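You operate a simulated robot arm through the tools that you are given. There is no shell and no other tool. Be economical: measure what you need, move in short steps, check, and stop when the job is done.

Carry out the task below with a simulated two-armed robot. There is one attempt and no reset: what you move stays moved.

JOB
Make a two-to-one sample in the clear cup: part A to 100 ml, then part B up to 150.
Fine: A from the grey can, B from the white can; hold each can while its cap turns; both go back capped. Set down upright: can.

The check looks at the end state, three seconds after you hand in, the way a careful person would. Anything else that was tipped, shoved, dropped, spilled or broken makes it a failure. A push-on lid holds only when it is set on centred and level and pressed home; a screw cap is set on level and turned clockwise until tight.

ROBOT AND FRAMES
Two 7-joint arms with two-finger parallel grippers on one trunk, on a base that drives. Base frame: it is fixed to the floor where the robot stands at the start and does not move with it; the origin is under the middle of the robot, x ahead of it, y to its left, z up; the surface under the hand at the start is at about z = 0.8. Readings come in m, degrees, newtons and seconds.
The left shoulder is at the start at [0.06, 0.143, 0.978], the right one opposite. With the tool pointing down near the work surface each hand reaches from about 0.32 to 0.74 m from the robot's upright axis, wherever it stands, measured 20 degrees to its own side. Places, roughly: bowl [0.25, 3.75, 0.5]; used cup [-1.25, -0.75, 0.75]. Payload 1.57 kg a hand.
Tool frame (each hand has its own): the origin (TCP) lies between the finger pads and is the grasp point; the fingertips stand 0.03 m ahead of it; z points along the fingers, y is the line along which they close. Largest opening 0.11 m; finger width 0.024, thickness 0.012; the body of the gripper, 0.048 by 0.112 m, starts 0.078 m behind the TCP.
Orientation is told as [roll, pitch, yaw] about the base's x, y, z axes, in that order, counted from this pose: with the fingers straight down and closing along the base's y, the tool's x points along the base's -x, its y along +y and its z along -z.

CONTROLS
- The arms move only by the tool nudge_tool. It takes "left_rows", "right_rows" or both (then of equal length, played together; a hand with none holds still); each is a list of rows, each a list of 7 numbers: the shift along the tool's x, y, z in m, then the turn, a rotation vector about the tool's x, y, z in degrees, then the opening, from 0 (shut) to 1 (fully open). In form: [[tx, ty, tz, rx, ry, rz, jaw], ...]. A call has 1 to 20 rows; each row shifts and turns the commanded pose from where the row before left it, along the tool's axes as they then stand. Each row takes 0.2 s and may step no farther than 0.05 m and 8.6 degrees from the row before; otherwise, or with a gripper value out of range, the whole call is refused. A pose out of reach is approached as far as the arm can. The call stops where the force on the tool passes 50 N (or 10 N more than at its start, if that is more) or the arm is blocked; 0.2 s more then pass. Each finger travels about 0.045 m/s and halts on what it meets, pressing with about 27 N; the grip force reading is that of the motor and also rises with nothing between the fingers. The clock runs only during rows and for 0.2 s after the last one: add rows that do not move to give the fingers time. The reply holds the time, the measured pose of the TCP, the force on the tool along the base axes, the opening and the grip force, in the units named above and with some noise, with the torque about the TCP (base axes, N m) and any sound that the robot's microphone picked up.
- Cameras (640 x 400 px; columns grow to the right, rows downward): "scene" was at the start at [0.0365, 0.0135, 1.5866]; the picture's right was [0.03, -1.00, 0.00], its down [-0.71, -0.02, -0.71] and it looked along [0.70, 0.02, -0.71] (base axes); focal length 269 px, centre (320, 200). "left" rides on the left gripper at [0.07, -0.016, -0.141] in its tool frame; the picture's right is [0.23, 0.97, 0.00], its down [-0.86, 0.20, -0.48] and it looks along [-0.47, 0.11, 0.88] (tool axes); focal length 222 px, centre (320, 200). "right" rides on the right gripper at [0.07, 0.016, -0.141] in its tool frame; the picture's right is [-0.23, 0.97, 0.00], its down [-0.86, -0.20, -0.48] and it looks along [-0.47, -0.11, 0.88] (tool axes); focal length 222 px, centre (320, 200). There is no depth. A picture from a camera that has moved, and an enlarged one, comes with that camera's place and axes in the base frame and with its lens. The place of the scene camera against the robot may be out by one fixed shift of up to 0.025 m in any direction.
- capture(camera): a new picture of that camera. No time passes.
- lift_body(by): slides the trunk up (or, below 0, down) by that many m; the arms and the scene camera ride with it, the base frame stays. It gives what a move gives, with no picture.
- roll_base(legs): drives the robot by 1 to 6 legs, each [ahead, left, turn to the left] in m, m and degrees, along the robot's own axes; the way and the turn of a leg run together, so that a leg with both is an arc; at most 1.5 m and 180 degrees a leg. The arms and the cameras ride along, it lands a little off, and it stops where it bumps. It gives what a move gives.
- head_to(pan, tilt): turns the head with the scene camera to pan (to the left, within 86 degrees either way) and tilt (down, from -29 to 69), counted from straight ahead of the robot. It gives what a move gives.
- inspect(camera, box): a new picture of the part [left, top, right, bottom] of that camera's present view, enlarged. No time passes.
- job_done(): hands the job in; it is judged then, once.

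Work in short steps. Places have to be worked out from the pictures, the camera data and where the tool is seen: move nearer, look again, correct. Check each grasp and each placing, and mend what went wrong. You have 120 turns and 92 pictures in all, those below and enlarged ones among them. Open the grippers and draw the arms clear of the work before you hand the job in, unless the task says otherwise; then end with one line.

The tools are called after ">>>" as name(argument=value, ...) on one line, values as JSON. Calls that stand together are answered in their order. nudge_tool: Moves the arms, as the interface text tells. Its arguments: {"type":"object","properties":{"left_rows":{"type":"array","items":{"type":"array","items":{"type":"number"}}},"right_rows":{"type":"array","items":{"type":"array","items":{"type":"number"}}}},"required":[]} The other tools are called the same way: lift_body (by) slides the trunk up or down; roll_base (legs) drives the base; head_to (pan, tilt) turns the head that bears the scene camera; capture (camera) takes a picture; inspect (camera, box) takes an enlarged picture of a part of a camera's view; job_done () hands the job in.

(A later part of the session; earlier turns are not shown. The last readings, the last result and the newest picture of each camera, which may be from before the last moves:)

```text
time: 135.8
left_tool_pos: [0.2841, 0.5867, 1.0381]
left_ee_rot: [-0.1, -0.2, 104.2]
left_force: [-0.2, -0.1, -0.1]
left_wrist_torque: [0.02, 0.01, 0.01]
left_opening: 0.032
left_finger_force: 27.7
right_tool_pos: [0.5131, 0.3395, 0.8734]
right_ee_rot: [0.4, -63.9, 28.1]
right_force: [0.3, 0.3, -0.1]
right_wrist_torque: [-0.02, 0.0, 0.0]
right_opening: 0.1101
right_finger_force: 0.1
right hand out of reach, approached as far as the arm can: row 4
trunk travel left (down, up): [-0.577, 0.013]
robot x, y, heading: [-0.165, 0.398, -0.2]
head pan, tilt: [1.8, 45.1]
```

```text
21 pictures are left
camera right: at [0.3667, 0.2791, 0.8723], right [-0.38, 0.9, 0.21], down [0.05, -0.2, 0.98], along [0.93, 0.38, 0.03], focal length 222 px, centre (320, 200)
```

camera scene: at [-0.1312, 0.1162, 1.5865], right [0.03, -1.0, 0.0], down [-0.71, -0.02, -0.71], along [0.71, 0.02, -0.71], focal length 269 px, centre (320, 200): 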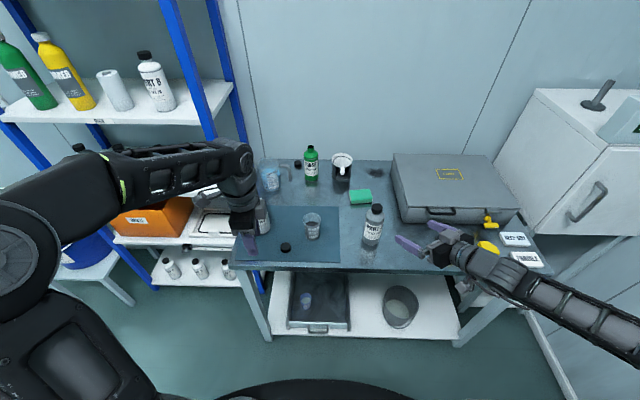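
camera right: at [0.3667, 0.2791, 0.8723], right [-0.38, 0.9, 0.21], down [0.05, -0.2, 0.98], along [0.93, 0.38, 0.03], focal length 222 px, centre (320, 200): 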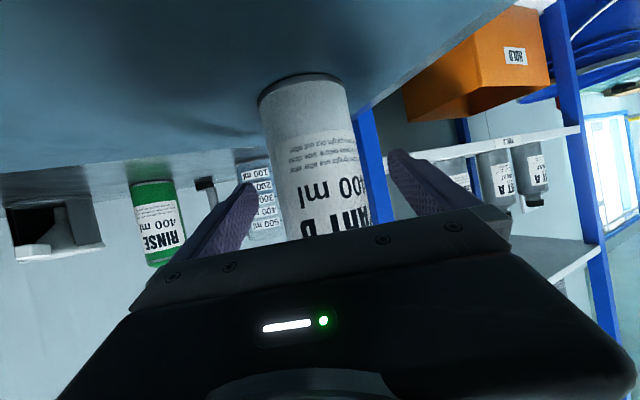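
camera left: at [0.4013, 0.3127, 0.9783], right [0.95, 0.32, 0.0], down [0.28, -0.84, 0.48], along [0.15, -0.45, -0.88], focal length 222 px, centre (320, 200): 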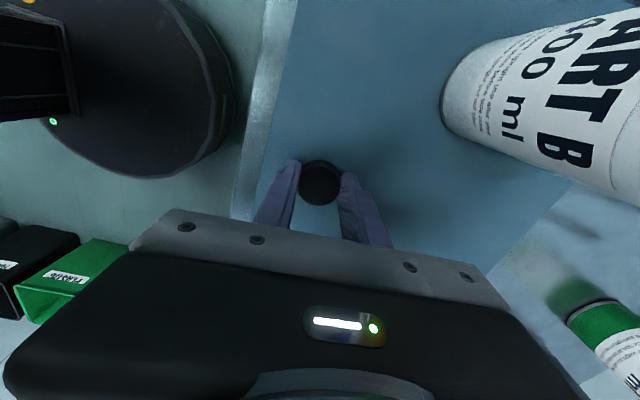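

This matches the view I had just before gripping A; the can is within the pads. I close here.

>>> nudge_tool(right_rows=[[0, 0, 0, 0, 0, 0, 0.35], [0, 0, 0, 0, 0, 0, 0.35], [0, 0, 0, 0, 0, 0, 0.35], [0, 0, 0, 0, 0, 0, 0.35], [0, 0, 0, 0, 0, 0, 0.35], [0, 0, 0, 0, 0, 0, 0.35]])

```text
time: 137.2
left_tool_pos: [0.2848, 0.5866, 1.0373]
left_ee_rot: [-0.1, -0.2, 104.2]
left_force: [0.3, -0.3, 1.2]
left_wrist_torque: [0.03, 0.02, 0.01]
left_opening: 0.032
left_finger_force: 26.9
right_tool_pos: [0.512, 0.3385, 0.8742]
right_ee_rot: [0.3, -64.0, 28.3]
right_force: [-1.4, 0.9, -0.6]
right_wrist_torque: [0.0, 0.01, 0.04]
right_opening: 0.0605
right_finger_force: 26.9
trunk travel left (down, up): [-0.577, 0.013]
robot x, y, heading: [-0.1655, 0.3982, -0.6]
head pan, tilt: [1.8, 45.1]
```

B is held (60.5 mm, 27 N). I lift it 15 cm, draw it back in front of the cup line, and shift the base to the earlier pouring place.

>>> nudge_tool(right_rows=[[-0.0337, 0, -0.0164, 0, 0, 0, 0.35], [-0.0337, 0, -0.0164, 0, 0, 0, 0.35], [-0.0337, 0, -0.0164, 0, 0, 0, 0.35], [-0.0337, 0, -0.0164, 0, 0, 0, 0.35], [0.0159, -0.0168, -0.0326, 0, 0, 0, 0.35], [0.0159, -0.0168, -0.0326, 0, 0, 0, 0.35], [0.0159, -0.0168, -0.0326, 0, 0, 0, 0.35], [0.0159, -0.0168, -0.0326, 0, 0, 0, 0.35], [0.0159, -0.0168, -0.0326, 0, 0, 0, 0.35], [0, 0, 0, 0, 0, 0, 0.35]])

>>> roll_base(legs=[[0, -0.1, 0]])

```text
time: 139.4
left_tool_pos: [0.2848, 0.5866, 1.036]
left_ee_rot: [0.0, -0.2, 104.3]
left_force: [0.1, 0.0, -0.6]
left_wrist_torque: [-0.01, -0.01, 0.0]
left_opening: 0.032
left_finger_force: 27.1
right_tool_pos: [0.3905, 0.177, 1.0229]
right_ee_rot: [0.2, -63.9, 28.3]
right_force: [-0.3, -0.5, -3.9]
right_wrist_torque: [-0.03, 0.0, 0.0]
right_opening: 0.0606
right_finger_force: 27.1
trunk travel left (down, up): [-0.577, 0.013]
robot x, y, heading: [-0.1677, 0.3982, -0.3]
head pan, tilt: [1.8, 45.1]
```

```text
time: 140.6
left_tool_pos: [0.2845, 0.4848, 1.0372]
left_ee_rot: [-0.1, -0.3, 104.3]
left_force: [-0.4, -0.7, -0.3]
left_wrist_torque: [0.05, 0.0, -0.01]
left_opening: 0.0322
left_finger_force: 26.9
right_tool_pos: [0.3903, 0.0745, 1.0232]
right_ee_rot: [0.5, -64.1, 28.1]
right_force: [0.3, -0.2, -4.1]
right_wrist_torque: [0.0, 0.0, 0.03]
right_opening: 0.0606
right_finger_force: 27.0
trunk travel left (down, up): [-0.577, 0.013]
robot x, y, heading: [-0.1686, 0.2945, -0.5]
head pan, tilt: [1.8, 45.1]
```

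B weighs about 4 N, so it is fuller than A and will pour at a smaller tilt. I move it beside the cup, still high, and tip to 42°.

>>> nudge_tool(right_rows=[[-0.0161, -0.0197, 0.033, 0, 0, 0, 0.35], [-0.0161, -0.0197, 0.033, 0, 0, 0, 0.35], [-0.0161, -0.0197, 0.033, 0, 0, 0, 0.35], [0, 0, 0, 3.72, 0, -7.64, 0.35], [0, 0, 0, 3.72, 0, -7.64, 0.35], [0, 0, 0, 3.72, 0, -7.64, 0.35], [0, 0, 0, 3.72, 0, -7.64, 0.35], [0, 0, 0, 3.72, 0, -7.64, 0.35], [0, 0, 0, 0, 0, 0, 0.35]])

>>> inspect(camera="scene", box=[310, 160, 470, 260])

```text
time: 142.6
left_tool_pos: [0.2839, 0.4875, 1.0381]
left_ee_rot: [-0.1, -0.2, 104.3]
left_force: [-0.4, -0.7, -0.4]
left_wrist_torque: [0.0, -0.02, 0.03]
left_opening: 0.0319
left_finger_force: 27.0
right_tool_pos: [0.5152, 0.0766, 1.0237]
right_ee_rot: [-64.2, -41.4, 82.6]
right_force: [-0.3, 0.7, -3.9]
right_wrist_torque: [-0.02, 0.0, 0.0]
right_opening: 0.0605
right_finger_force: 26.9
trunk travel left (down, up): [-0.577, 0.013]
robot x, y, heading: [-0.1684, 0.2956, -0.2]
head pan, tilt: [1.8, 45.1]
```

```text
4.00 times, centred on (390, 210) of scene
camera zoom: at [-0.1299, 0.3094, 1.5865], right [0.03, -1.0, 0.0], down [-0.71, -0.02, -0.71], along [0.7, 0.02, -0.71], focal length 1076 px, centre (40, 160)
```

zoom: 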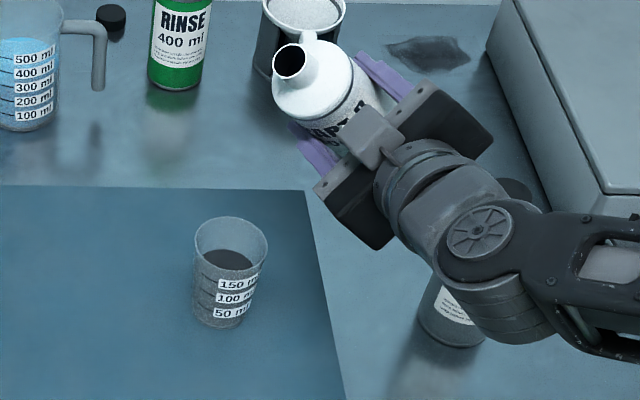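

No flow at 42°. I bring the lip over the cup and lower it 5 cm, then tip slowly to 51° about the lip.

>>> nudge_tool(right_rows=[[0.0104, 0.0228, 0.0084, 0, 0, 0, 0.35], [0.0104, 0.0228, 0.0084, 0, 0, 0, 0.35], [0, -0.006, 0, 1.88, 0, -3.87, 0.35], [0, -0.006, 0, 1.88, 0, -3.87, 0.35], [0, 0, 0, 0, 0, 0, 0.35]])

>>> inspect(camera="scene", box=[330, 175, 410, 245])

```text
time: 143.8
left_tool_pos: [0.2847, 0.4861, 1.0365]
left_ee_rot: [-0.1, -0.2, 104.3]
left_force: [-0.2, 0.1, 0.1]
left_wrist_torque: [-0.01, 0.0, -0.01]
left_opening: 0.0319
left_finger_force: 27.0
right_tool_pos: [0.5181, 0.086, 0.9823]
right_ee_rot: [-70.3, -34.5, 86.4]
right_force: [0.5, 0.8, -4.7]
right_wrist_torque: [0.01, 0.02, -0.01]
right_opening: 0.0607
right_finger_force: 26.8
trunk travel left (down, up): [-0.577, 0.013]
robot x, y, heading: [-0.1649, 0.2972, -0.3]
head pan, tilt: [1.8, 45.1]
```

```text
5.71 times, centred on (370, 210) of scene
camera zoom: at [-0.1299, 0.3093, 1.5865], right [0.03, -1.0, 0.0], down [-0.71, -0.02, -0.71], along [0.7, 0.02, -0.71], focal length 1537 px, centre (34, 143)
```

zoom: 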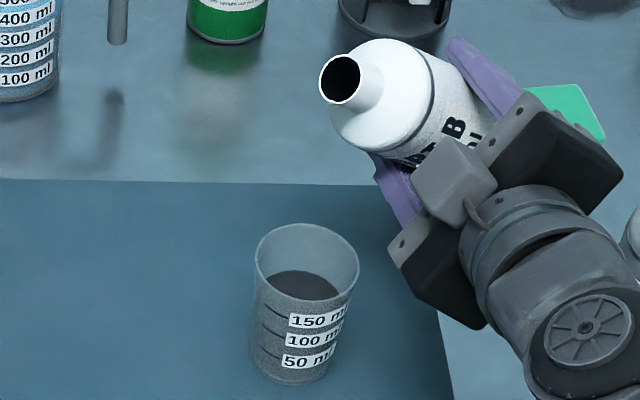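

The lip is over the cup centre and there is still no flow. I tip on to 62° while lowering the lip by 5 cm.

>>> nudge_tool(right_rows=[[0.0088, 0.0095, 0.0043, 1.62, 0, -3.33, 0.35], [0.0088, 0.0095, 0.0043, 1.62, 0, -3.33, 0.35], [0.0088, 0.0095, 0.0043, 1.62, 0, -3.33, 0.35], [0, 0, 0, 0, 0, 0, 0.35]])

>>> inspect(camera="scene", box=[340, 190, 404, 240])

```text
time: 144.8
left_tool_pos: [0.2843, 0.4868, 1.0372]
left_ee_rot: [-0.1, -0.1, 104.3]
left_force: [0.7, -0.6, -1.1]
left_wrist_torque: [0.02, 0.0, -0.01]
left_opening: 0.032
left_finger_force: 26.7
right_tool_pos: [0.5198, 0.0789, 0.9415]
right_ee_rot: [-76.9, -24.8, 89.6]
right_force: [-1.0, 0.0, -4.0]
right_wrist_torque: [-0.02, -0.04, -0.02]
right_opening: 0.0607
right_finger_force: 27.1
trunk travel left (down, up): [-0.577, 0.013]
robot x, y, heading: [-0.1667, 0.2962, -0.3]
head pan, tilt: [1.8, 45.1]
```

```text
8.00 times, centred on (372, 215) of scene
camera zoom: at [-0.1301, 0.3095, 1.5865], right [0.03, -1.0, 0.0], down [-0.71, -0.02, -0.71], along [0.7, 0.02, -0.71], focal length 2152 px, centre (-96, 80)
```

zoom: 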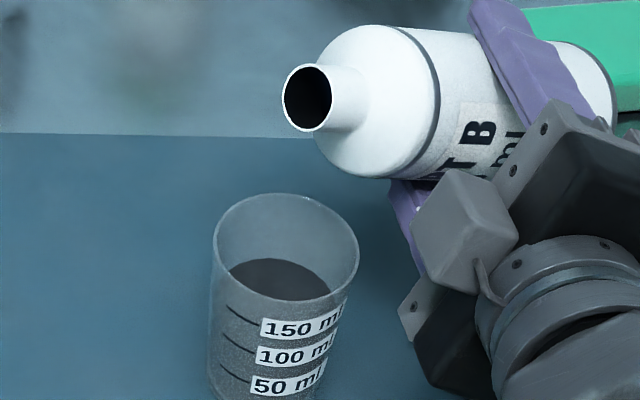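

Still none at 62°. I tip to 70° with the lip drawn back 1 cm, and look for the stream.

>>> nudge_tool(right_rows=[[0.0041, -0.0077, 0.002, 1.75, 0, -3.6, 0.35], [0.0041, -0.0077, 0.002, 1.75, 0, -3.6, 0.35], [0, 0, 0, 0, 0, 0, 0.35]])

>>> inspect(camera="scene", box=[340, 200, 404, 240])

```text
time: 145.6
left_tool_pos: [0.2841, 0.486, 1.0373]
left_ee_rot: [-0.1, -0.2, 104.3]
left_force: [0.2, -0.3, -0.2]
left_wrist_torque: [0.02, 0.06, 0.0]
left_opening: 0.0322
left_finger_force: 27.3
right_tool_pos: [0.5265, 0.0674, 0.9513]
right_ee_rot: [-80.9, -17.7, 91.0]
right_force: [-0.1, 0.4, -4.9]
right_wrist_torque: [0.01, 0.0, 0.0]
right_opening: 0.0607
right_finger_force: 26.5
trunk travel left (down, up): [-0.577, 0.013]
robot x, y, heading: [-0.1661, 0.2965, -0.5]
head pan, tilt: [1.8, 45.1]
```

```text
10.00 times, centred on (372, 220) of scene
camera zoom: at [-0.1299, 0.3093, 1.5865], right [0.03, -1.0, 0.0], down [-0.71, -0.02, -0.71], along [0.7, 0.02, -0.71], focal length 2690 px, centre (-200, 0)
```

zoom: 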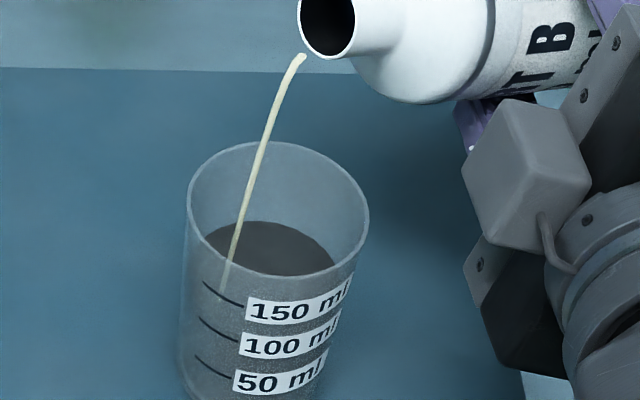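

The pale B stream lands inside but toward the far-left wall. I pull the lip back 8 mm and hold 0.8 s.

>>> nudge_tool(right_rows=[[0.0068, -0.0027, 0.0033, 0, 0, 0, 0.35], [0, 0, 0, 0, 0, 0, 0.35], [0, 0, 0, 0, 0, 0, 0.35]])

>>> inspect(camera="scene", box=[354, 212, 380, 242])

```text
time: 146.3
left_tool_pos: [0.2839, 0.4859, 1.0372]
left_ee_rot: [-0.1, -0.2, 104.3]
left_force: [0.4, 0.0, -0.4]
left_wrist_torque: [0.0, -0.02, 0.0]
left_opening: 0.0319
left_finger_force: 26.4
right_tool_pos: [0.5326, 0.0589, 0.9509]
right_ee_rot: [-80.9, -17.9, 91.1]
right_force: [-0.4, -0.5, -4.5]
right_wrist_torque: [-0.04, 0.02, 0.01]
right_opening: 0.0606
right_finger_force: 26.9
trunk travel left (down, up): [-0.577, 0.013]
robot x, y, heading: [-0.1701, 0.2985, -0.1]
head pan, tilt: [1.8, 45.1]
```

```text
13.33 times, centred on (367, 227) of scene
camera zoom: at [-0.1299, 0.3092, 1.5865], right [0.03, -1.0, 0.0], down [-0.71, -0.02, -0.71], along [0.7, 0.02, -0.71], focal length 3586 px, centre (-307, -160)
```

zoom: 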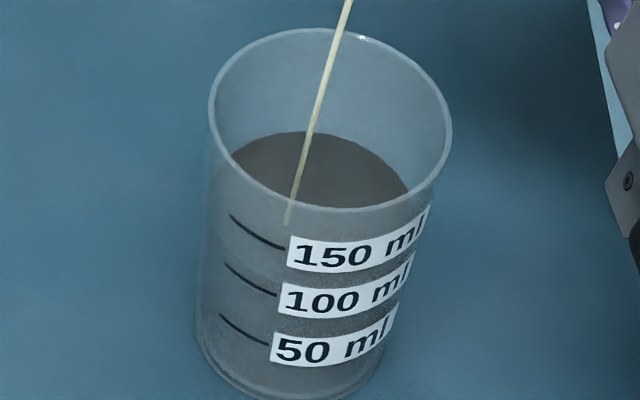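

The stream is now well inside; level ≈103 ml. I tip 5° more and hold 0.8 s.

>>> nudge_tool(right_rows=[[0, -0.0035, 0, 1.1, 0, -2.25, 0.35], [0, -0.0035, 0, 1.1, 0, -2.25, 0.35], [0, 0, 0, 0, 0, 0, 0.35], [0, 0, 0, 0, 0, 0, 0.35]])

>>> inspect(camera="scene", box=[354, 212, 380, 242])

```text
time: 147.3
left_tool_pos: [0.2843, 0.4858, 1.0369]
left_ee_rot: [0.0, -0.1, 104.3]
left_force: [-0.3, 0.3, -0.1]
left_wrist_torque: [-0.03, 0.0, 0.0]
left_opening: 0.0319
left_finger_force: 27.2
right_tool_pos: [0.5323, 0.0587, 0.959]
right_ee_rot: [-83.2, -13.3, 91.7]
right_force: [0.3, 0.8, -5.0]
right_wrist_torque: [-0.02, 0.01, 0.0]
right_opening: 0.0605
right_finger_force: 26.4
trunk travel left (down, up): [-0.577, 0.013]
robot x, y, heading: [-0.1662, 0.294, -0.4]
head pan, tilt: [1.8, 45.1]
```

```text
13.33 times, centred on (367, 227) of scene
camera zoom: at [-0.1299, 0.3093, 1.5865], right [0.03, -1.0, 0.0], down [-0.71, -0.02, -0.71], along [0.7, 0.02, -0.71], focal length 3586 px, centre (-307, -160)
```

zoom: 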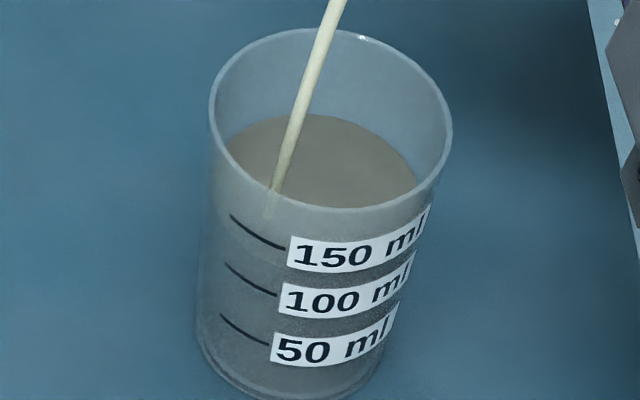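

About 118 ml. I hold 0.6 s.

>>> nudge_tool(right_rows=[[0, 0, 0, 0, 0, 0, 0.35], [0, 0, 0, 0, 0, 0, 0.35]])

>>> inspect(camera="scene", box=[354, 212, 380, 242])

```text
time: 147.9
left_tool_pos: [0.283, 0.4863, 1.0383]
left_ee_rot: [-0.1, -0.2, 104.3]
left_force: [0.1, -0.7, -0.1]
left_wrist_torque: [-0.01, 0.0, 0.01]
left_opening: 0.0323
left_finger_force: 27.1
right_tool_pos: [0.5323, 0.0585, 0.9585]
right_ee_rot: [-83.3, -13.2, 91.7]
right_force: [0.7, 0.2, -4.6]
right_wrist_torque: [-0.02, 0.01, 0.01]
right_opening: 0.0606
right_finger_force: 26.6
trunk travel left (down, up): [-0.577, 0.013]
robot x, y, heading: [-0.1656, 0.2977, -0.3]
head pan, tilt: [1.8, 45.1]
```

```text
13.33 times, centred on (367, 227) of scene
camera zoom: at [-0.1299, 0.3093, 1.5865], right [0.03, -1.0, 0.0], down [-0.71, -0.02, -0.71], along [0.7, 0.02, -0.71], focal length 3586 px, centre (-307, -160)
```

zoom: 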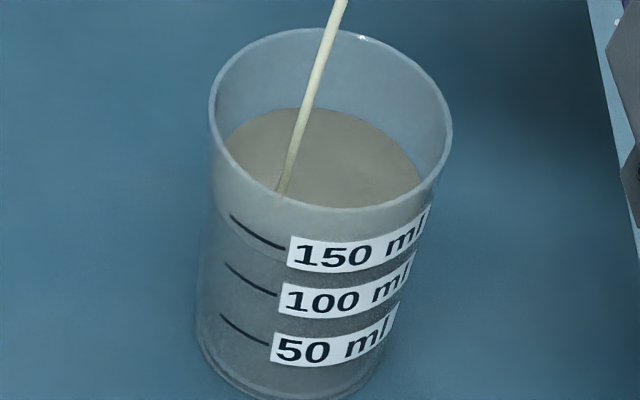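

About 125 ml. I tip 2° more and hold 1 s.

>>> nudge_tool(right_rows=[[0, -0.0028, 0, 0.88, 0, -1.8, 0.35], [0, 0, 0, 0, 0, 0, 0.35], [0, 0, 0, 0, 0, 0, 0.35], [0, 0, 0, 0, 0, 0, 0.35]])

>>> inspect(camera="scene", box=[354, 212, 380, 242])

```text
time: 148.9
left_tool_pos: [0.2843, 0.486, 1.0382]
left_ee_rot: [-0.1, -0.2, 104.4]
left_force: [-0.2, -0.6, -0.2]
left_wrist_torque: [-0.01, -0.04, 0.0]
left_opening: 0.0322
left_finger_force: 27.0
right_tool_pos: [0.5335, 0.0587, 0.961]
right_ee_rot: [-84.1, -11.6, 92.0]
right_force: [-0.9, 0.4, -4.4]
right_wrist_torque: [-0.01, -0.04, 0.0]
right_opening: 0.0606
right_finger_force: 27.4
trunk travel left (down, up): [-0.577, 0.013]
robot x, y, heading: [-0.1653, 0.2968, -0.3]
head pan, tilt: [1.8, 45.1]
```

```text
13.33 times, centred on (367, 227) of scene
camera zoom: at [-0.1299, 0.3093, 1.5865], right [0.03, -1.0, 0.0], down [-0.71, -0.02, -0.71], along [0.7, 0.02, -0.71], focal length 3586 px, centre (-307, -160)
```

zoom: 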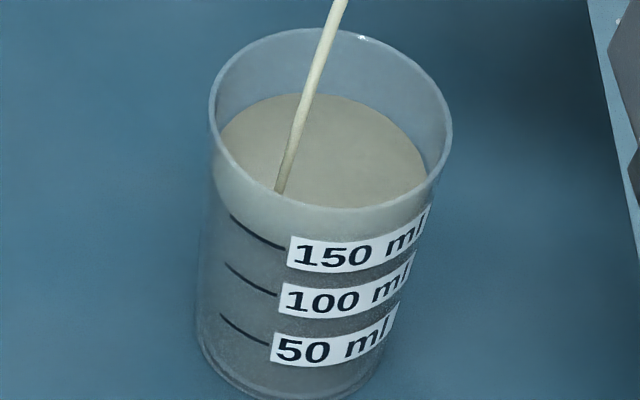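

The back edge suggests ~137 ml, but the pale/dark boundary at the front seems near the 150 line, so I zoom in to resolve it (no time passes).

>>> inspect(camera="scene", box=[357, 219, 373, 235])

```text
16.00 times, centred on (365, 227) of scene
camera zoom: at [-0.1299, 0.3093, 1.5865], right [0.03, -1.0, 0.0], down [-0.71, -0.02, -0.71], along [0.7, 0.02, -0.71], focal length 4304 px, centre (-400, -232)
```

zoom: 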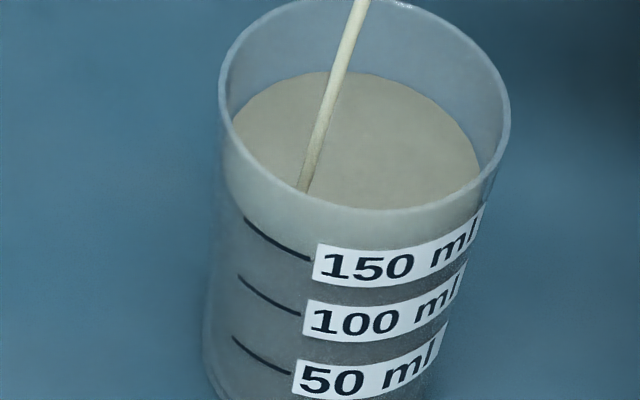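

The front boundary is just the B layer's gradient; the back-edge reading holds: ≈138 ml. I hold 0.6 s more.

>>> nudge_tool(right_rows=[[0, 0, 0, 0, 0, 0, 0.35], [0, 0, 0, 0, 0, 0, 0.35]])

>>> inspect(camera="scene", box=[354, 212, 380, 242])

```text
time: 149.6
left_tool_pos: [0.2835, 0.4858, 1.0375]
left_ee_rot: [-0.1, -0.2, 104.2]
left_force: [0.2, 0.7, -0.7]
left_wrist_torque: [0.01, 0.01, 0.01]
left_opening: 0.0318
left_finger_force: 27.0
right_tool_pos: [0.5326, 0.0569, 0.9598]
right_ee_rot: [-84.2, -11.5, 91.8]
right_force: [0.5, 0.8, -4.0]
right_wrist_torque: [-0.01, 0.01, -0.01]
right_opening: 0.0605
right_finger_force: 27.2
trunk travel left (down, up): [-0.577, 0.013]
robot x, y, heading: [-0.1697, 0.2961, -0.3]
head pan, tilt: [1.8, 45.1]
```

```text
13.33 times, centred on (367, 227) of scene
camera zoom: at [-0.1299, 0.3093, 1.5865], right [0.03, -1.0, 0.0], down [-0.71, -0.02, -0.71], along [0.7, 0.02, -0.71], focal length 3586 px, centre (-307, -160)
```

zoom: 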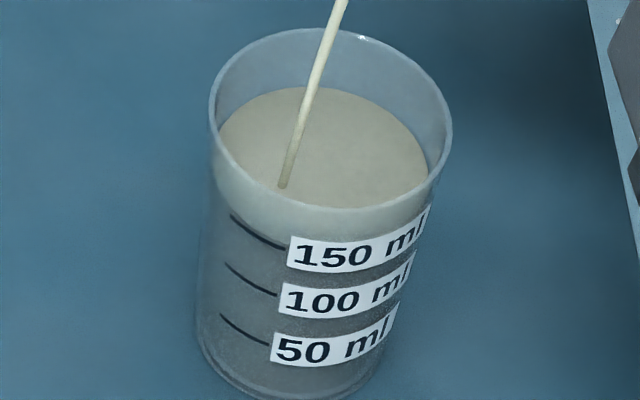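

About 143–145 ml. I hold 0.4 s and then tip back about the lip.

>>> nudge_tool(right_rows=[[0, 0, 0, 0, 0, 0, 0.35], [0, 0, 0, 0, 0, 0, 0.35], [0, 0.012, 0, -3.72, 0, 7.64, 0.35], [0, 0.012, 0, -3.72, 0, 7.64, 0.35], [0, 0.008, 0, -3.72, 0, 7.64, 0.35], [0, 0, 0, 0, 0, 0, 0.35]])

>>> inspect(camera="scene", box=[354, 212, 380, 242])

```text
time: 150.9
left_tool_pos: [0.2844, 0.4858, 1.0379]
left_ee_rot: [-0.1, -0.2, 104.3]
left_force: [-0.1, 0.1, -0.2]
left_wrist_torque: [0.01, 0.04, 0.01]
left_opening: 0.0321
left_finger_force: 27.0
right_tool_pos: [0.5275, 0.0666, 0.9303]
right_ee_rot: [-70.6, -34.0, 86.5]
right_force: [-0.1, 0.0, -4.3]
right_wrist_torque: [-0.04, 0.04, 0.03]
right_opening: 0.0605
right_finger_force: 27.0
trunk travel left (down, up): [-0.577, 0.013]
robot x, y, heading: [-0.1718, 0.2961, -0.3]
head pan, tilt: [1.8, 45.1]
```

```text
13.33 times, centred on (367, 227) of scene
camera zoom: at [-0.1299, 0.3094, 1.5865], right [0.03, -1.0, 0.0], down [-0.71, -0.02, -0.71], along [0.7, 0.02, -0.71], focal length 3586 px, centre (-307, -160)
```

zoom: 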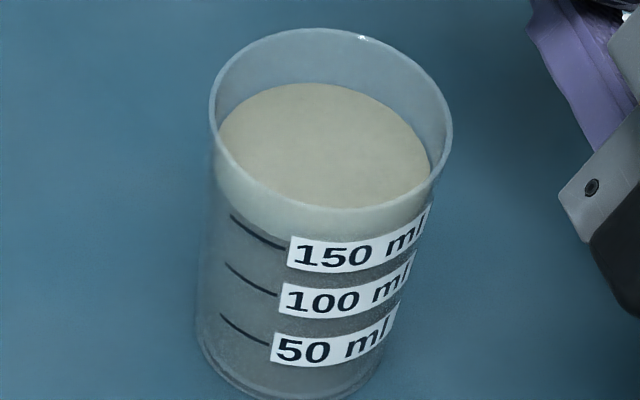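

About 148–150 ml, with the surface on the 150 line. I raise B and turn it upright.

>>> nudge_tool(right_rows=[[-0.0255, -0.035, -0.0124, 0, 0, 0, 0.35], [-0.0255, -0.035, -0.0124, 0, 0, 0, 0.35], [0, 0, 0, -3.72, 0, 7.64, 0.35], [0, 0, 0, -3.72, 0, 7.64, 0.35], [0, 0, 0, -3.72, 0, 7.64, 0.35], [0, 0, 0, -3.72, 0, 7.64, 0.35], [0, 0, 0, -3.72, 0, 7.64, 0.35], [0, 0, 0, -3.72, 0, 7.64, 0.35], [0, 0, 0, 0, 0, 0, 0.35]])

```text
time: 152.9
left_tool_pos: [0.2829, 0.486, 1.0379]
left_ee_rot: [-0.1, -0.2, 104.3]
left_force: [0.5, 0.5, 0.2]
left_wrist_torque: [-0.02, -0.01, -0.05]
left_opening: 0.0313
left_finger_force: 26.6
right_tool_pos: [0.5262, 0.0675, 1.0221]
right_ee_rot: [-1.1, -64.0, 29.5]
right_force: [-0.1, 0.0, -4.0]
right_wrist_torque: [-0.02, 0.03, 0.01]
right_opening: 0.0605
right_finger_force: 27.1
trunk travel left (down, up): [-0.577, 0.013]
robot x, y, heading: [-0.1664, 0.2951, -0.3]
head pan, tilt: [1.8, 45.1]
```

I true up the tilt, pull B back in front of the cup line, and shift the base left towards B's home.

>>> nudge_tool(right_rows=[[0.0167, 0.0209, -0.0342, -0.26, 0, 0.54, 0.35], [0.0167, 0.0209, -0.0342, 0, 0, 0, 0.35], [0.0167, 0.0209, -0.0342, 0, 0, 0, 0.35], [0, 0, 0, 0, 0, 0, 0.35]])

>>> roll_base(legs=[[0, 0.08, 0]])

```text
time: 153.9
left_tool_pos: [0.284, 0.4865, 1.0361]
left_ee_rot: [-0.1, -0.3, 104.3]
left_force: [-0.1, -0.1, 0.7]
left_wrist_torque: [-0.02, -0.03, 0.0]
left_opening: 0.0318
left_finger_force: 27.0
right_tool_pos: [0.3974, 0.068, 1.02]
right_ee_rot: [-0.1, -63.9, 28.7]
right_force: [1.5, 0.6, -4.2]
right_wrist_torque: [-0.05, -0.01, 0.0]
right_opening: 0.0603
right_finger_force: 26.5
trunk travel left (down, up): [-0.577, 0.013]
robot x, y, heading: [-0.1647, 0.2987, -0.6]
head pan, tilt: [1.8, 45.1]
```

```text
time: 155.0
left_tool_pos: [0.285, 0.5679, 1.0374]
left_ee_rot: [-0.1, -0.2, 104.3]
left_force: [0.8, -0.5, -0.2]
left_wrist_torque: [-0.05, 0.03, -0.01]
left_opening: 0.0318
left_finger_force: 27.2
right_tool_pos: [0.3975, 0.1485, 1.0214]
right_ee_rot: [-0.2, -63.9, 28.6]
right_force: [-0.6, 0.0, -4.5]
right_wrist_torque: [-0.02, 0.01, -0.01]
right_opening: 0.0605
right_finger_force: 26.6
trunk travel left (down, up): [-0.577, 0.013]
robot x, y, heading: [-0.1648, 0.3766, -0.4]
head pan, tilt: [1.8, 45.1]
```

I move B left to y≈0.34 and then drive the base forward 6.5 cm.

>>> nudge_tool(right_rows=[[-0.008, 0.0334, 0.0164, 0, 0, 0, 0.35], [-0.008, 0.0334, 0.0164, 0, 0, 0, 0.35], [-0.008, 0.0334, 0.0164, 0, 0, 0, 0.35], [-0.008, 0.0334, 0.0164, 0, 0, 0, 0.35], [-0.008, 0.0334, 0.0164, 0, 0, 0, 0.35], [0, 0, 0, 0, 0, 0, 0.35]])

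>>> roll_base(legs=[[0.065, 0, 0]])

```text
time: 156.4
left_tool_pos: [0.2839, 0.566, 1.037]
left_ee_rot: [-0.2, -0.3, 104.3]
left_force: [-0.9, -0.1, 0.7]
left_wrist_torque: [0.0, -0.03, -0.01]
left_opening: 0.032
left_finger_force: 27.0
right_tool_pos: [0.3982, 0.338, 1.0218]
right_ee_rot: [-0.1, -63.9, 28.5]
right_force: [-0.9, 0.0, -4.6]
right_wrist_torque: [-0.01, -0.01, 0.0]
right_opening: 0.0605
right_finger_force: 27.3
trunk travel left (down, up): [-0.577, 0.013]
robot x, y, heading: [-0.1664, 0.3753, -0.4]
head pan, tilt: [1.8, 45.1]
```

```text
time: 157.4
left_tool_pos: [0.3511, 0.5654, 1.0375]
left_ee_rot: [0.0, -0.2, 104.3]
left_force: [0.5, -0.6, -0.6]
left_wrist_torque: [-0.03, 0.04, -0.01]
left_opening: 0.0316
left_finger_force: 26.6
right_tool_pos: [0.4655, 0.3377, 1.0205]
right_ee_rot: [-0.1, -63.9, 28.5]
right_force: [0.9, -0.3, -4.2]
right_wrist_torque: [-0.03, 0.01, 0.02]
right_opening: 0.0606
right_finger_force: 26.9
trunk travel left (down, up): [-0.577, 0.013]
robot x, y, heading: [-0.1, 0.3769, -0.4]
head pan, tilt: [1.8, 45.1]
```

Now forward to x≈0.512 and down to z≈0.89 over B's original spot.

>>> nudge_tool(right_rows=[[-0.0177, -0.0219, 0.0363, 0, 0, 0, 0.35], [0.039, 0, 0.019, 0, 0, 0, 0.35], [0.039, 0, 0.019, 0, 0, 0, 0.35], [0.039, 0, 0.019, 0, 0, 0, 0.35], [0, 0, 0, 0, 0, 0, 0.35]])

>>> capture(camera="scene")

```text
time: 158.6
left_tool_pos: [0.3507, 0.5658, 1.0366]
left_ee_rot: [0.0, -0.1, 104.3]
left_force: [0.3, -0.3, -0.7]
left_wrist_torque: [0.01, -0.01, 0.01]
left_opening: 0.0319
left_finger_force: 27.0
right_tool_pos: [0.5076, 0.3395, 0.8918]
right_ee_rot: [-0.1, -63.9, 28.7]
right_force: [-0.5, -0.5, -3.4]
right_wrist_torque: [0.0, 0.01, 0.01]
right_opening: 0.0604
right_finger_force: 26.8
trunk travel left (down, up): [-0.577, 0.013]
robot x, y, heading: [-0.0987, 0.3762, -0.2]
head pan, tilt: [1.8, 45.1]
```

```text
9 pictures are left
camera scene: at [-0.0642, 0.3891, 1.5865], right [0.03, -1.0, 0.0], down [-0.71, -0.02, -0.71], along [0.7, 0.02, -0.71], focal length 269 px, centre (320, 200)
```

scene: 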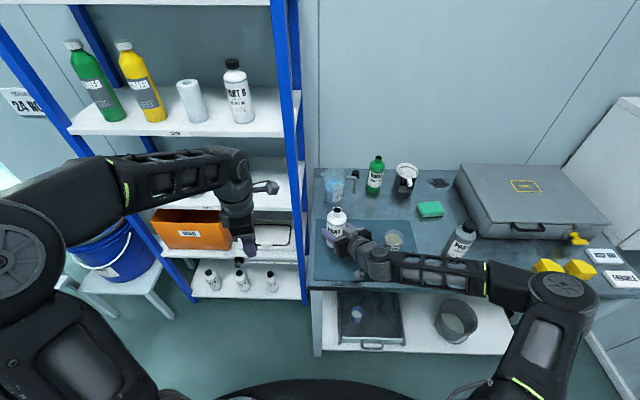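

All clear. I lower B to contact in small steps.

>>> nudge_tool(right_rows=[[0.0117, 0, 0.0057, 0, 0, 0, 0.35], [0.0027, 0, 0.0013, 0, 0, 0, 0.35], [0.0018, 0, 0.0009, 0, 0, 0, 0.35], [0, 0, 0, 0, 0, 0, 0.35]])

```text
time: 159.6
left_tool_pos: [0.3495, 0.5657, 1.0373]
left_ee_rot: [0.0, -0.3, 104.4]
left_force: [-1.0, -0.6, -0.1]
left_wrist_torque: [0.02, -0.01, 0.03]
left_opening: 0.032
left_finger_force: 27.4
right_tool_pos: [0.5085, 0.3363, 0.8741]
right_ee_rot: [0.0, -63.9, 28.6]
right_force: [0.3, 0.5, -4.1]
right_wrist_torque: [-0.03, 0.02, -0.03]
right_opening: 0.0606
right_finger_force: 26.9
trunk travel left (down, up): [-0.577, 0.013]
robot x, y, heading: [-0.1016, 0.3729, -0.1]
head pan, tilt: [1.8, 45.1]
```

>>> nudge_tool(right_rows=[[0.0014, 0, 0.0007, 0, 0, 0, 0.35], [0.0014, 0, 0.0007, 0, 0, 0, 0.35], [0.0014, 0, 0.0007, 0, 0, 0, 0.35], [0, 0, 0, 0, 0, 0, 0.35]])

```text
time: 160.6
left_tool_pos: [0.3486, 0.5653, 1.0384]
left_ee_rot: [-0.2, -0.1, 104.4]
left_force: [-0.6, -0.3, 0.7]
left_wrist_torque: [0.0, 0.0, -0.03]
left_opening: 0.0319
left_finger_force: 27.0
right_tool_pos: [0.5097, 0.338, 0.8724]
right_ee_rot: [-0.4, -64.4, 29.0]
right_force: [4.9, -2.2, 25.6]
right_wrist_torque: [-0.01, -0.05, -0.04]
right_opening: 0.0605
right_finger_force: 27.5
trunk travel left (down, up): [-0.577, 0.013]
robot x, y, heading: [-0.1017, 0.3727, -0.2]
head pan, tilt: [1.8, 45.1]
```

B stands firmly at its place. Now the left hand brings the cap over the neck at z≈1.04 and I check alignment.

>>> nudge_tool(left_rows=[[0.0369, -0.015, 0, 0, 0, 0, 0.2], [0.0369, -0.015, 0, 0, 0, 0, 0.2], [0.0369, -0.015, 0, 0, 0, 0, 0.2], [0.0369, -0.015, 0, 0, 0, 0, 0.2], [0.0369, -0.015, 0, 0, 0, 0, 0.2], [0.0369, -0.015, 0, 0, 0, 0, 0.2], [0.0369, -0.015, 0, 0, 0, 0, 0.2], [0, 0, 0, 0, 0, 0, 0.2]])

>>> inspect(camera="scene", box=[290, 175, 386, 235])

>>> capture(camera="left")

```text
time: 162.4
left_tool_pos: [0.5081, 0.3488, 1.0337]
left_ee_rot: [-0.1, -0.1, 104.3]
left_force: [-0.7, 0.5, 0.6]
left_wrist_torque: [-0.01, -0.01, 0.01]
left_opening: 0.0318
left_finger_force: 27.0
left hand out of reach, approached as far as the arm can: row 7
right_tool_pos: [0.51, 0.3378, 0.8697]
right_ee_rot: [0.0, -64.2, 28.5]
right_force: [4.6, -0.1, 23.7]
right_wrist_torque: [0.05, -0.19, -0.12]
right_opening: 0.0606
right_finger_force: 27.0
trunk travel left (down, up): [-0.577, 0.013]
robot x, y, heading: [-0.1022, 0.3758, -0.3]
head pan, tilt: [1.8, 45.1]
```

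```text
6.67 times, centred on (338, 205) of scene
camera zoom: at [-0.0662, 0.3889, 1.5866], right [0.03, -1.0, 0.0], down [-0.71, -0.02, -0.71], along [0.71, 0.02, -0.71], focal length 1793 px, centre (200, 167)
```

zoom: 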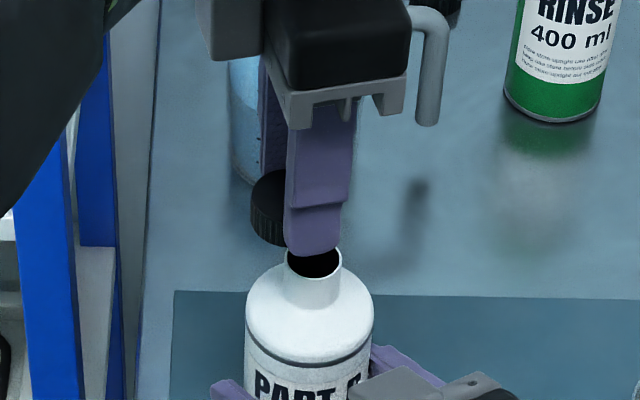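

```text
7 pictures are left
camera left: at [0.5414, 0.2845, 1.1744], right [-0.89, -0.46, 0.0], down [-0.41, 0.78, 0.48], along [-0.22, 0.43, -0.88], focal length 222 px, centre (320, 200)
```

left: 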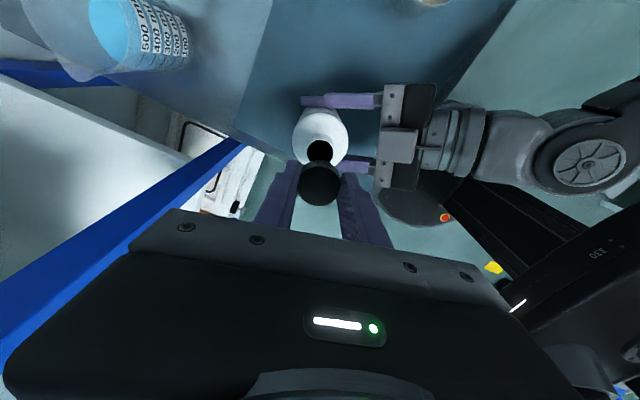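

The neck reads near [0.5125,0.339] (combining both cameras and the grip line). I shift the cap over it while descending to just above contact, and check once.

>>> nudge_tool(left_rows=[[0, 0, 0.02, 0, 0, 0, 0.2], [0.0106, -0.0018, 0.012, 0, 0, 0, 0.2], [0, 0, 0.006, 0, 0, 0, 0.2], [0, 0, 0, 0, 0, 0, 0.2]])

>>> inspect(camera="scene", box=[314, 187, 362, 217])

```text
time: 163.4
left_tool_pos: [0.5119, 0.3389, 1.0015]
left_ee_rot: [-0.5, 0.0, 104.4]
left_force: [-2.8, -0.3, 22.8]
left_wrist_torque: [-0.24, 0.06, -0.01]
left_opening: 0.0318
left_finger_force: 26.6
right_tool_pos: [0.5087, 0.3381, 0.8699]
right_ee_rot: [-0.2, -64.1, 28.8]
right_force: [13.2, 2.7, 15.0]
right_wrist_torque: [0.27, -0.3, -0.01]
right_opening: 0.0604
right_finger_force: 27.0
trunk travel left (down, up): [-0.577, 0.013]
robot x, y, heading: [-0.1055, 0.376, -0.4]
head pan, tilt: [1.8, 45.1]
```

```text
13.33 times, centred on (338, 202) of scene
camera zoom: at [-0.067, 0.3897, 1.5869], right [0.03, -1.0, 0.0], down [-0.71, -0.02, -0.71], along [0.71, 0.02, -0.71], focal length 3586 px, centre (80, 173)
```

zoom: 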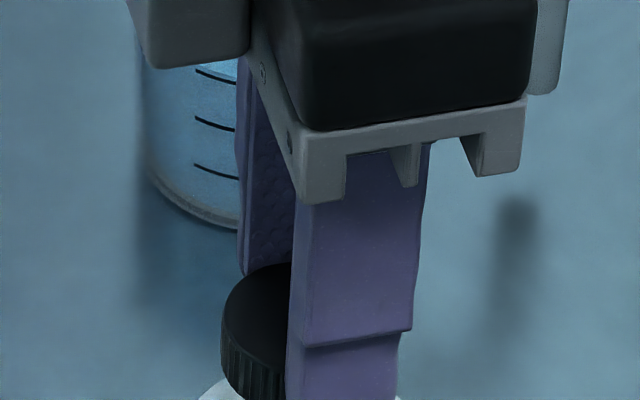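

Contact is at z 1.0015 (the cap sticks out further below the tips this time). The view suggests the neck is ~3 mm further toward −y; I lift, shift and re-seat.

>>> nudge_tool(left_rows=[[0, 0, -0.005, 0.4, 0, 0, 0.2], [0.0029, 0.0007, 0, 0, 0, 0, 0.2], [0, 0, 0.003, 0, 0, 0, 0.2], [0, 0, 0.002, 0, 0, 0, 0.2], [0, 0, 0.001, 0, 0, 0, 0.2], [0, 0, 0, 0, 0, 0, 0.2]])

```text
time: 164.8
left_tool_pos: [0.5124, 0.3358, 1.0007]
left_ee_rot: [-0.7, -0.2, 104.3]
left_force: [-0.2, 0.5, -0.6]
left_wrist_torque: [-0.01, 0.01, 0.01]
left_opening: 0.0321
left_finger_force: 27.2
right_tool_pos: [0.5078, 0.3374, 0.8715]
right_ee_rot: [-0.1, -64.1, 28.6]
right_force: [1.6, -0.2, 21.7]
right_wrist_torque: [-0.03, 0.03, -0.02]
right_opening: 0.0604
right_finger_force: 26.8
trunk travel left (down, up): [-0.577, 0.013]
robot x, y, heading: [-0.1006, 0.3764, -0.3]
head pan, tilt: [1.8, 45.1]
```

No contact now, so it slipped past the rim edge: better centred. I level the hand and lower gently.

>>> nudge_tool(left_rows=[[0, 0, 0, 0, -0.6, 0, 0.2], [0, 0, 0.0015, 0, 0, 0, 0.2], [0, 0, 0.0015, 0, 0, 0, 0.2], [0, 0, 0.0015, 0, 0, 0, 0.2], [0, 0, 0, 0, 0, 0, 0.2]])

```text
time: 166.0
left_tool_pos: [0.5121, 0.3368, 0.9933]
left_ee_rot: [-0.6, -0.9, 104.4]
left_force: [1.9, -2.3, 0.9]
left_wrist_torque: [-0.11, -0.08, 0.01]
left_opening: 0.0318
left_finger_force: 26.7
right_tool_pos: [0.5085, 0.3381, 0.8706]
right_ee_rot: [-0.1, -64.2, 28.7]
right_force: [-0.3, 1.4, 21.5]
right_wrist_torque: [-0.17, -0.06, -0.02]
right_opening: 0.0604
right_finger_force: 26.8
trunk travel left (down, up): [-0.577, 0.013]
robot x, y, heading: [-0.1, 0.3759, -0.0]
head pan, tilt: [1.8, 45.1]
```

The cap has slipped over the neck (z 0.993). I correct the level (−0.6°, −0.9°) and lower 3 mm more.

>>> nudge_tool(left_rows=[[0, 0, 0, -0.6, 0.9, 0, 0.2], [0, 0, 0.0015, 0, 0, 0, 0.2], [0, 0, 0.0015, 0, 0, 0, 0.2], [0, 0, 0, 0, 0, 0, 0.2]])

```text
time: 167.0
left_tool_pos: [0.5119, 0.3372, 0.9913]
left_ee_rot: [-0.1, 0.2, 104.3]
left_force: [8.6, -3.5, 0.1]
left_wrist_torque: [-0.39, -0.34, -0.05]
left_opening: 0.0319
left_finger_force: 26.8
right_tool_pos: [0.508, 0.3372, 0.8704]
right_ee_rot: [-0.1, -64.1, 28.7]
right_force: [-4.8, 1.5, 21.9]
right_wrist_torque: [0.02, -0.45, 0.0]
right_opening: 0.0606
right_finger_force: 26.8
trunk travel left (down, up): [-0.577, 0.013]
robot x, y, heading: [-0.0993, 0.3744, -0.1]
head pan, tilt: [1.8, 45.1]
```

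The hand is level with no thread resistance yet. I shift 1.5 mm with the side force and start turning clockwise with slight descent.

>>> nudge_tool(left_rows=[[0.0009, -0.0013, 0.0005, 0, 0, 0, 0.2], [0, 0, 0.0005, 0, 0, 8.5, 0.2], [0, 0, 0.0005, 0, 0, 8.5, 0.2], [0, 0, 0.0005, 0, 0, 8.5, 0.2], [0, 0, 0.0003, 0, 0, 8.5, 0.2], [0, 0, 0.0003, 0, 0, 8.5, 0.2], [0, 0, 0.0003, 0, 0, 8.5, 0.2], [0, 0, 0.0003, 0, 0, 8.5, 0.2], [0, 0, 0.0003, 0, 0, 8.5, 0.2]])

```text
time: 169.0
left_tool_pos: [0.513, 0.3362, 0.9884]
left_ee_rot: [-0.2, 0.2, 36.1]
left_force: [-19.1, 2.3, 27.7]
left_wrist_torque: [0.18, 0.66, 0.0]
left_opening: 0.032
left_finger_force: 27.0
right_tool_pos: [0.5091, 0.3363, 0.8704]
right_ee_rot: [-0.5, -64.1, 28.8]
right_force: [24.1, 3.2, 6.5]
right_wrist_torque: [0.54, 0.41, 0.02]
right_opening: 0.0606
right_finger_force: 27.1
trunk travel left (down, up): [-0.577, 0.013]
robot x, y, heading: [-0.1, 0.3796, 0.0]
head pan, tilt: [1.8, 45.1]
```

It's now pressing 28 N with a −x side force. I relax 1 mm, shift 3 mm in −x, and keep turning without extra descent.

>>> nudge_tool(left_rows=[[0.0024, 0.0018, -0.0006, 0, 0, 0, 0.2], [0, 0, 0, 0, 0, 8.5, 0.2], [0, 0, 0, 0, 0, 8.5, 0.2], [0, 0, 0, 0, 0, 8.5, 0.2], [0, 0, 0, 0, 0, 8.5, 0.2]])

```text
time: 170.2
left_tool_pos: [0.5111, 0.338, 0.9891]
left_ee_rot: [0.1, 0.0, 2.2]
left_force: [-0.2, 16.9, 15.2]
left_wrist_torque: [0.52, -0.2, 0.06]
left_opening: 0.0318
left_finger_force: 27.2
right_tool_pos: [0.5075, 0.3361, 0.869]
right_ee_rot: [-0.3, -64.0, 28.6]
right_force: [-4.1, -18.7, 14.2]
right_wrist_torque: [0.77, -0.31, -0.2]
right_opening: 0.0609
right_finger_force: 26.9
trunk travel left (down, up): [-0.577, 0.013]
robot x, y, heading: [-0.1021, 0.3756, -0.5]
head pan, tilt: [1.8, 45.1]
```

The side force rotates with the wrist, which means the cap sits ~3 mm off the TCP in the fingers. I re-centre and turn about the cap's own axis instead.

>>> nudge_tool(left_rows=[[0.001, 0.0018, 0, 0, 0, 0, 0.2], [0, 0.00044, 0.0001, 0, 0, 8.5, 0.2], [0, 0.00044, 0.0001, 0, 0, 8.5, 0.2], [0, 0.00044, 0.0001, 0, 0, 8.5, 0.2], [0, 0.00044, 0.0001, 0, 0, 8.5, 0.2], [0, 0.00044, 0.0001, 0, 0, 8.5, 0.2], [0, 0.00044, 0.0001, 0, 0, 8.5, 0.2], [0, 0.00044, 0.0001, 0, 0, 8.5, 0.2], [0, 0.00044, 0.0001, 0, 0, 8.5, 0.2], [0, 0.00044, 0.0001, 0, 0, 8.5, 0.2]])

>>> inspect(camera="scene", box=[314, 187, 362, 217])

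```text
time: 172.4
left_tool_pos: [0.5115, 0.3415, 0.9866]
left_ee_rot: [0.0, -0.1, -74.3]
left_force: [5.0, 16.9, 12.6]
left_wrist_torque: [0.52, -0.12, 0.04]
left_opening: 0.0317
left_finger_force: 26.4
right_tool_pos: [0.5071, 0.3375, 0.8705]
right_ee_rot: [0.0, -63.9, 28.6]
right_force: [-9.6, -20.6, 5.4]
right_wrist_torque: [0.67, -0.22, -0.21]
right_opening: 0.0607
right_finger_force: 27.1
trunk travel left (down, up): [-0.577, 0.013]
robot x, y, heading: [-0.1007, 0.3768, -0.4]
head pan, tilt: [1.8, 45.1]
```

```text
13.33 times, centred on (338, 202) of scene
camera zoom: at [-0.0669, 0.3888, 1.5867], right [0.03, -1.0, 0.0], down [-0.71, -0.02, -0.71], along [0.71, 0.02, -0.71], focal length 3586 px, centre (80, 173)
```

zoom: 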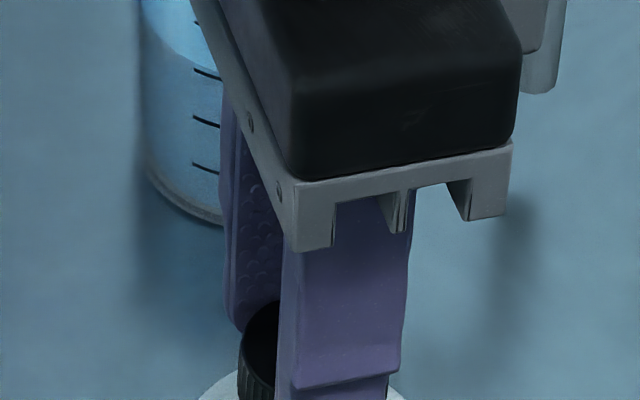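

The thread is taking (z is dropping with each turn). I release so the cap self-centres, rewind the wrist ~145°, and regrasp 5 mm lower.

>>> nudge_tool(left_rows=[[0, 0, 0, 0, 0, 0, 0.45], [0, 0, 0, 0, 0, 0, 0.45], [-0.0004, 0.0014, 0, 0, 0, 0, 0.45], [0, 0, 0, 0, 0, -8.5, 0.45], [0, 0, 0, 0, 0, -8.5, 0.45], [0, 0, 0, 0, 0, -8.5, 0.45], [0, 0, 0, 0, 0, -8.5, 0.45], [0, 0, 0, 0, 0, -8.5, 0.45], [0, 0, 0, 0, 0, -8.5, 0.45], [0, 0, 0, 0, 0, -8.5, 0.45], [0, 0, 0, 0, 0, -8.5, 0.45], [0, 0, 0, 0, 0, -8.5, 0.45], [0, 0, 0, 0, 0, -8.5, 0.45], [0, 0, 0, 0, 0, -8.5, 0.45], [0, 0, 0, 0, 0, -8.5, 0.45], [0, 0, 0, 0, 0, -8.5, 0.45], [0, 0, 0, 0, 0, -8.5, 0.45], [0, 0, 0, 0, 0, -8.5, 0.45], [0, 0, 0, 0, 0, -8.5, 0.45], [0, 0, 0, 0, 0, -8.5, 0.45]])

>>> capture(camera="left")

```text
time: 176.6
left_tool_pos: [0.5127, 0.3411, 0.9883]
left_ee_rot: [0.0, 0.0, 70.4]
left_force: [0.2, -0.1, -0.2]
left_wrist_torque: [0.03, -0.02, 0.0]
left_opening: 0.0495
left_finger_force: 0.0
right_tool_pos: [0.5097, 0.3382, 0.8693]
right_ee_rot: [-0.2, -64.1, 28.8]
right_force: [0.5, 2.3, 8.7]
right_wrist_torque: [-0.12, 0.09, -0.05]
right_opening: 0.0605
right_finger_force: 26.8
trunk travel left (down, up): [-0.577, 0.013]
robot x, y, heading: [-0.0994, 0.3726, -0.2]
head pan, tilt: [1.8, 45.1]
```

```text
4 pictures are left
camera left: at [0.5058, 0.2702, 1.1282], right [-0.99, 0.11, 0.0], down [0.1, 0.87, 0.48], along [0.05, 0.47, -0.88], focal length 222 px, centre (320, 200)
```

left: 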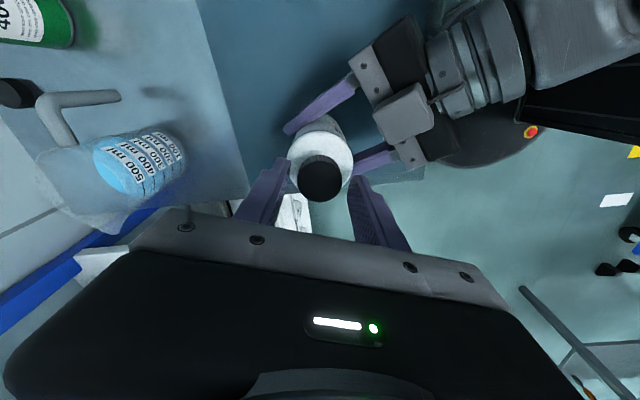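

The cap sits level on B's neck, about 2.5 mm toward tool x. I shift, go down 7 mm, regrasp and turn 136° clockwise.

>>> nudge_tool(left_rows=[[0.0025, 0, 0.007, 0, 0, 0, 0.4], [0, 0, 0, 0, 0, 0, 0.2], [0, 0, 0, 0, 0, 0, 0.2], [0, 0, 0, 0, 0, 0, 0.2], [0, 0, 0.00015, 0, 0, 8.5, 0.2], [0, 0, 0.00015, 0, 0, 8.5, 0.2], [0, 0, 0.00015, 0, 0, 8.5, 0.2], [0, 0, 0.00015, 0, 0, 8.5, 0.2], [0, 0, 0.00015, 0, 0, 8.5, 0.2], [0, 0, 0.00015, 0, 0, 8.5, 0.2], [0, 0, 0.00015, 0, 0, 8.5, 0.2], [0, 0, 0.00015, 0, 0, 8.5, 0.2], [0, 0, 0.00015, 0, 0, 8.5, 0.2], [0, 0, 0.00015, 0, 0, 8.5, 0.2], [0, 0, 0.00015, 0, 0, 8.5, 0.2], [0, 0, 0.00015, 0, 0, 8.5, 0.2], [0, 0, 0.00015, 0, 0, 8.5, 0.2], [0, 0, 0.00015, 0, 0, 8.5, 0.2], [0, 0, 0.00015, 0, 0, 8.5, 0.2], [0, 0, 0.00015, 0, 0, 8.5, 0.2]])

```text
time: 180.8
left_tool_pos: [0.5139, 0.3379, 0.9773]
left_ee_rot: [-0.1, -0.1, -65.7]
left_force: [2.1, 3.7, 2.3]
left_wrist_torque: [0.04, -0.06, 0.62]
left_opening: 0.0326
left_finger_force: 27.2
right_tool_pos: [0.5083, 0.3356, 0.868]
right_ee_rot: [-0.1, -63.9, 28.6]
right_force: [1.4, -5.5, 6.5]
right_wrist_torque: [-0.06, -0.38, -0.58]
right_opening: 0.0602
right_finger_force: 27.3
trunk travel left (down, up): [-0.577, 0.013]
robot x, y, heading: [-0.101, 0.3739, -0.2]
head pan, tilt: [1.8, 45.1]
```

Tightening torque 0.62 N·m has appeared. I turn 17° more to confirm it is seated tight.

>>> nudge_tool(left_rows=[[0, 0, 0, 0, 0, 6, 0.2], [0, 0, 0, 0, 0, 6, 0.2], [0, 0, 0, 0, 0, 5, 0.2], [0, 0, 0, 0, 0, 0, 0.2]])

>>> nudge_tool(left_rows=[[0, 0, 0, 0, 0, 0, 0.45], [0, 0, 0, 0, 0, 0, 0.45], [0, 0, 0, 0, 0, 0, 0.45], [0, 0, -0.03, 0, 0, 0, 0.45], [0, 0, -0.03, 0, 0, 0, 0.45], [0, 0, -0.03, 0, 0, 0, 0.45], [0.04, 0, 0, 0, 0, 0, 0.45], [0.04, 0, 0, 0, 0, 0, 0.45], [0.03, -0.03, 0, 0, 0, 0, 0.45], [0.02, -0.04, 0, 0, 0, 0, 0.45]])

>>> inspect(camera="scene", box=[300, 180, 396, 240])

```text
time: 181.8
left_tool_pos: [0.5135, 0.3383, 0.9771]
left_ee_rot: [-0.1, -0.1, -82.8]
left_force: [2.3, 1.5, 0.4]
left_wrist_torque: [0.01, -0.08, 0.34]
left_opening: 0.0329
left_finger_force: 26.8
right_tool_pos: [0.5077, 0.3373, 0.8694]
right_ee_rot: [0.0, -64.1, 28.6]
right_force: [-1.1, -6.6, 6.1]
right_wrist_torque: [-0.15, -0.21, -0.29]
right_opening: 0.0605
right_finger_force: 27.1
trunk travel left (down, up): [-0.577, 0.013]
robot x, y, heading: [-0.1014, 0.3793, -0.5]
head pan, tilt: [1.8, 45.1]
```

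```text
time: 184.0
left_tool_pos: [0.4265, 0.4594, 1.0251]
left_ee_rot: [-0.1, -0.2, -82.6]
left_force: [0.1, 0.8, 0.5]
left_wrist_torque: [-0.01, -0.02, -0.05]
left_opening: 0.0496
left_finger_force: 0.1
left hand out of reach, approached as far as the arm can: row 5, 6
right_tool_pos: [0.5086, 0.3376, 0.8684]
right_ee_rot: [-0.1, -63.9, 28.6]
right_force: [-3.0, -0.1, 4.8]
right_wrist_torque: [-0.21, 0.24, -0.1]
right_opening: 0.0604
right_finger_force: 27.5
trunk travel left (down, up): [-0.577, 0.013]
robot x, y, heading: [-0.0986, 0.3732, -0.2]
head pan, tilt: [1.8, 45.1]
```

```text
6.67 times, centred on (348, 210) of scene
camera zoom: at [-0.0656, 0.3895, 1.5865], right [0.03, -1.0, 0.0], down [-0.71, -0.02, -0.71], along [0.71, 0.02, -0.71], focal length 1793 px, centre (133, 133)
```

zoom: 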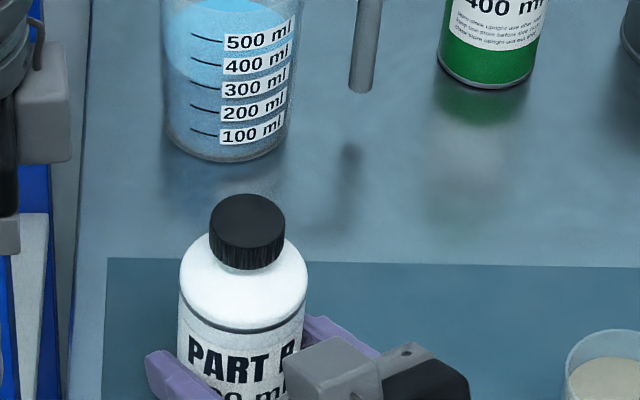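

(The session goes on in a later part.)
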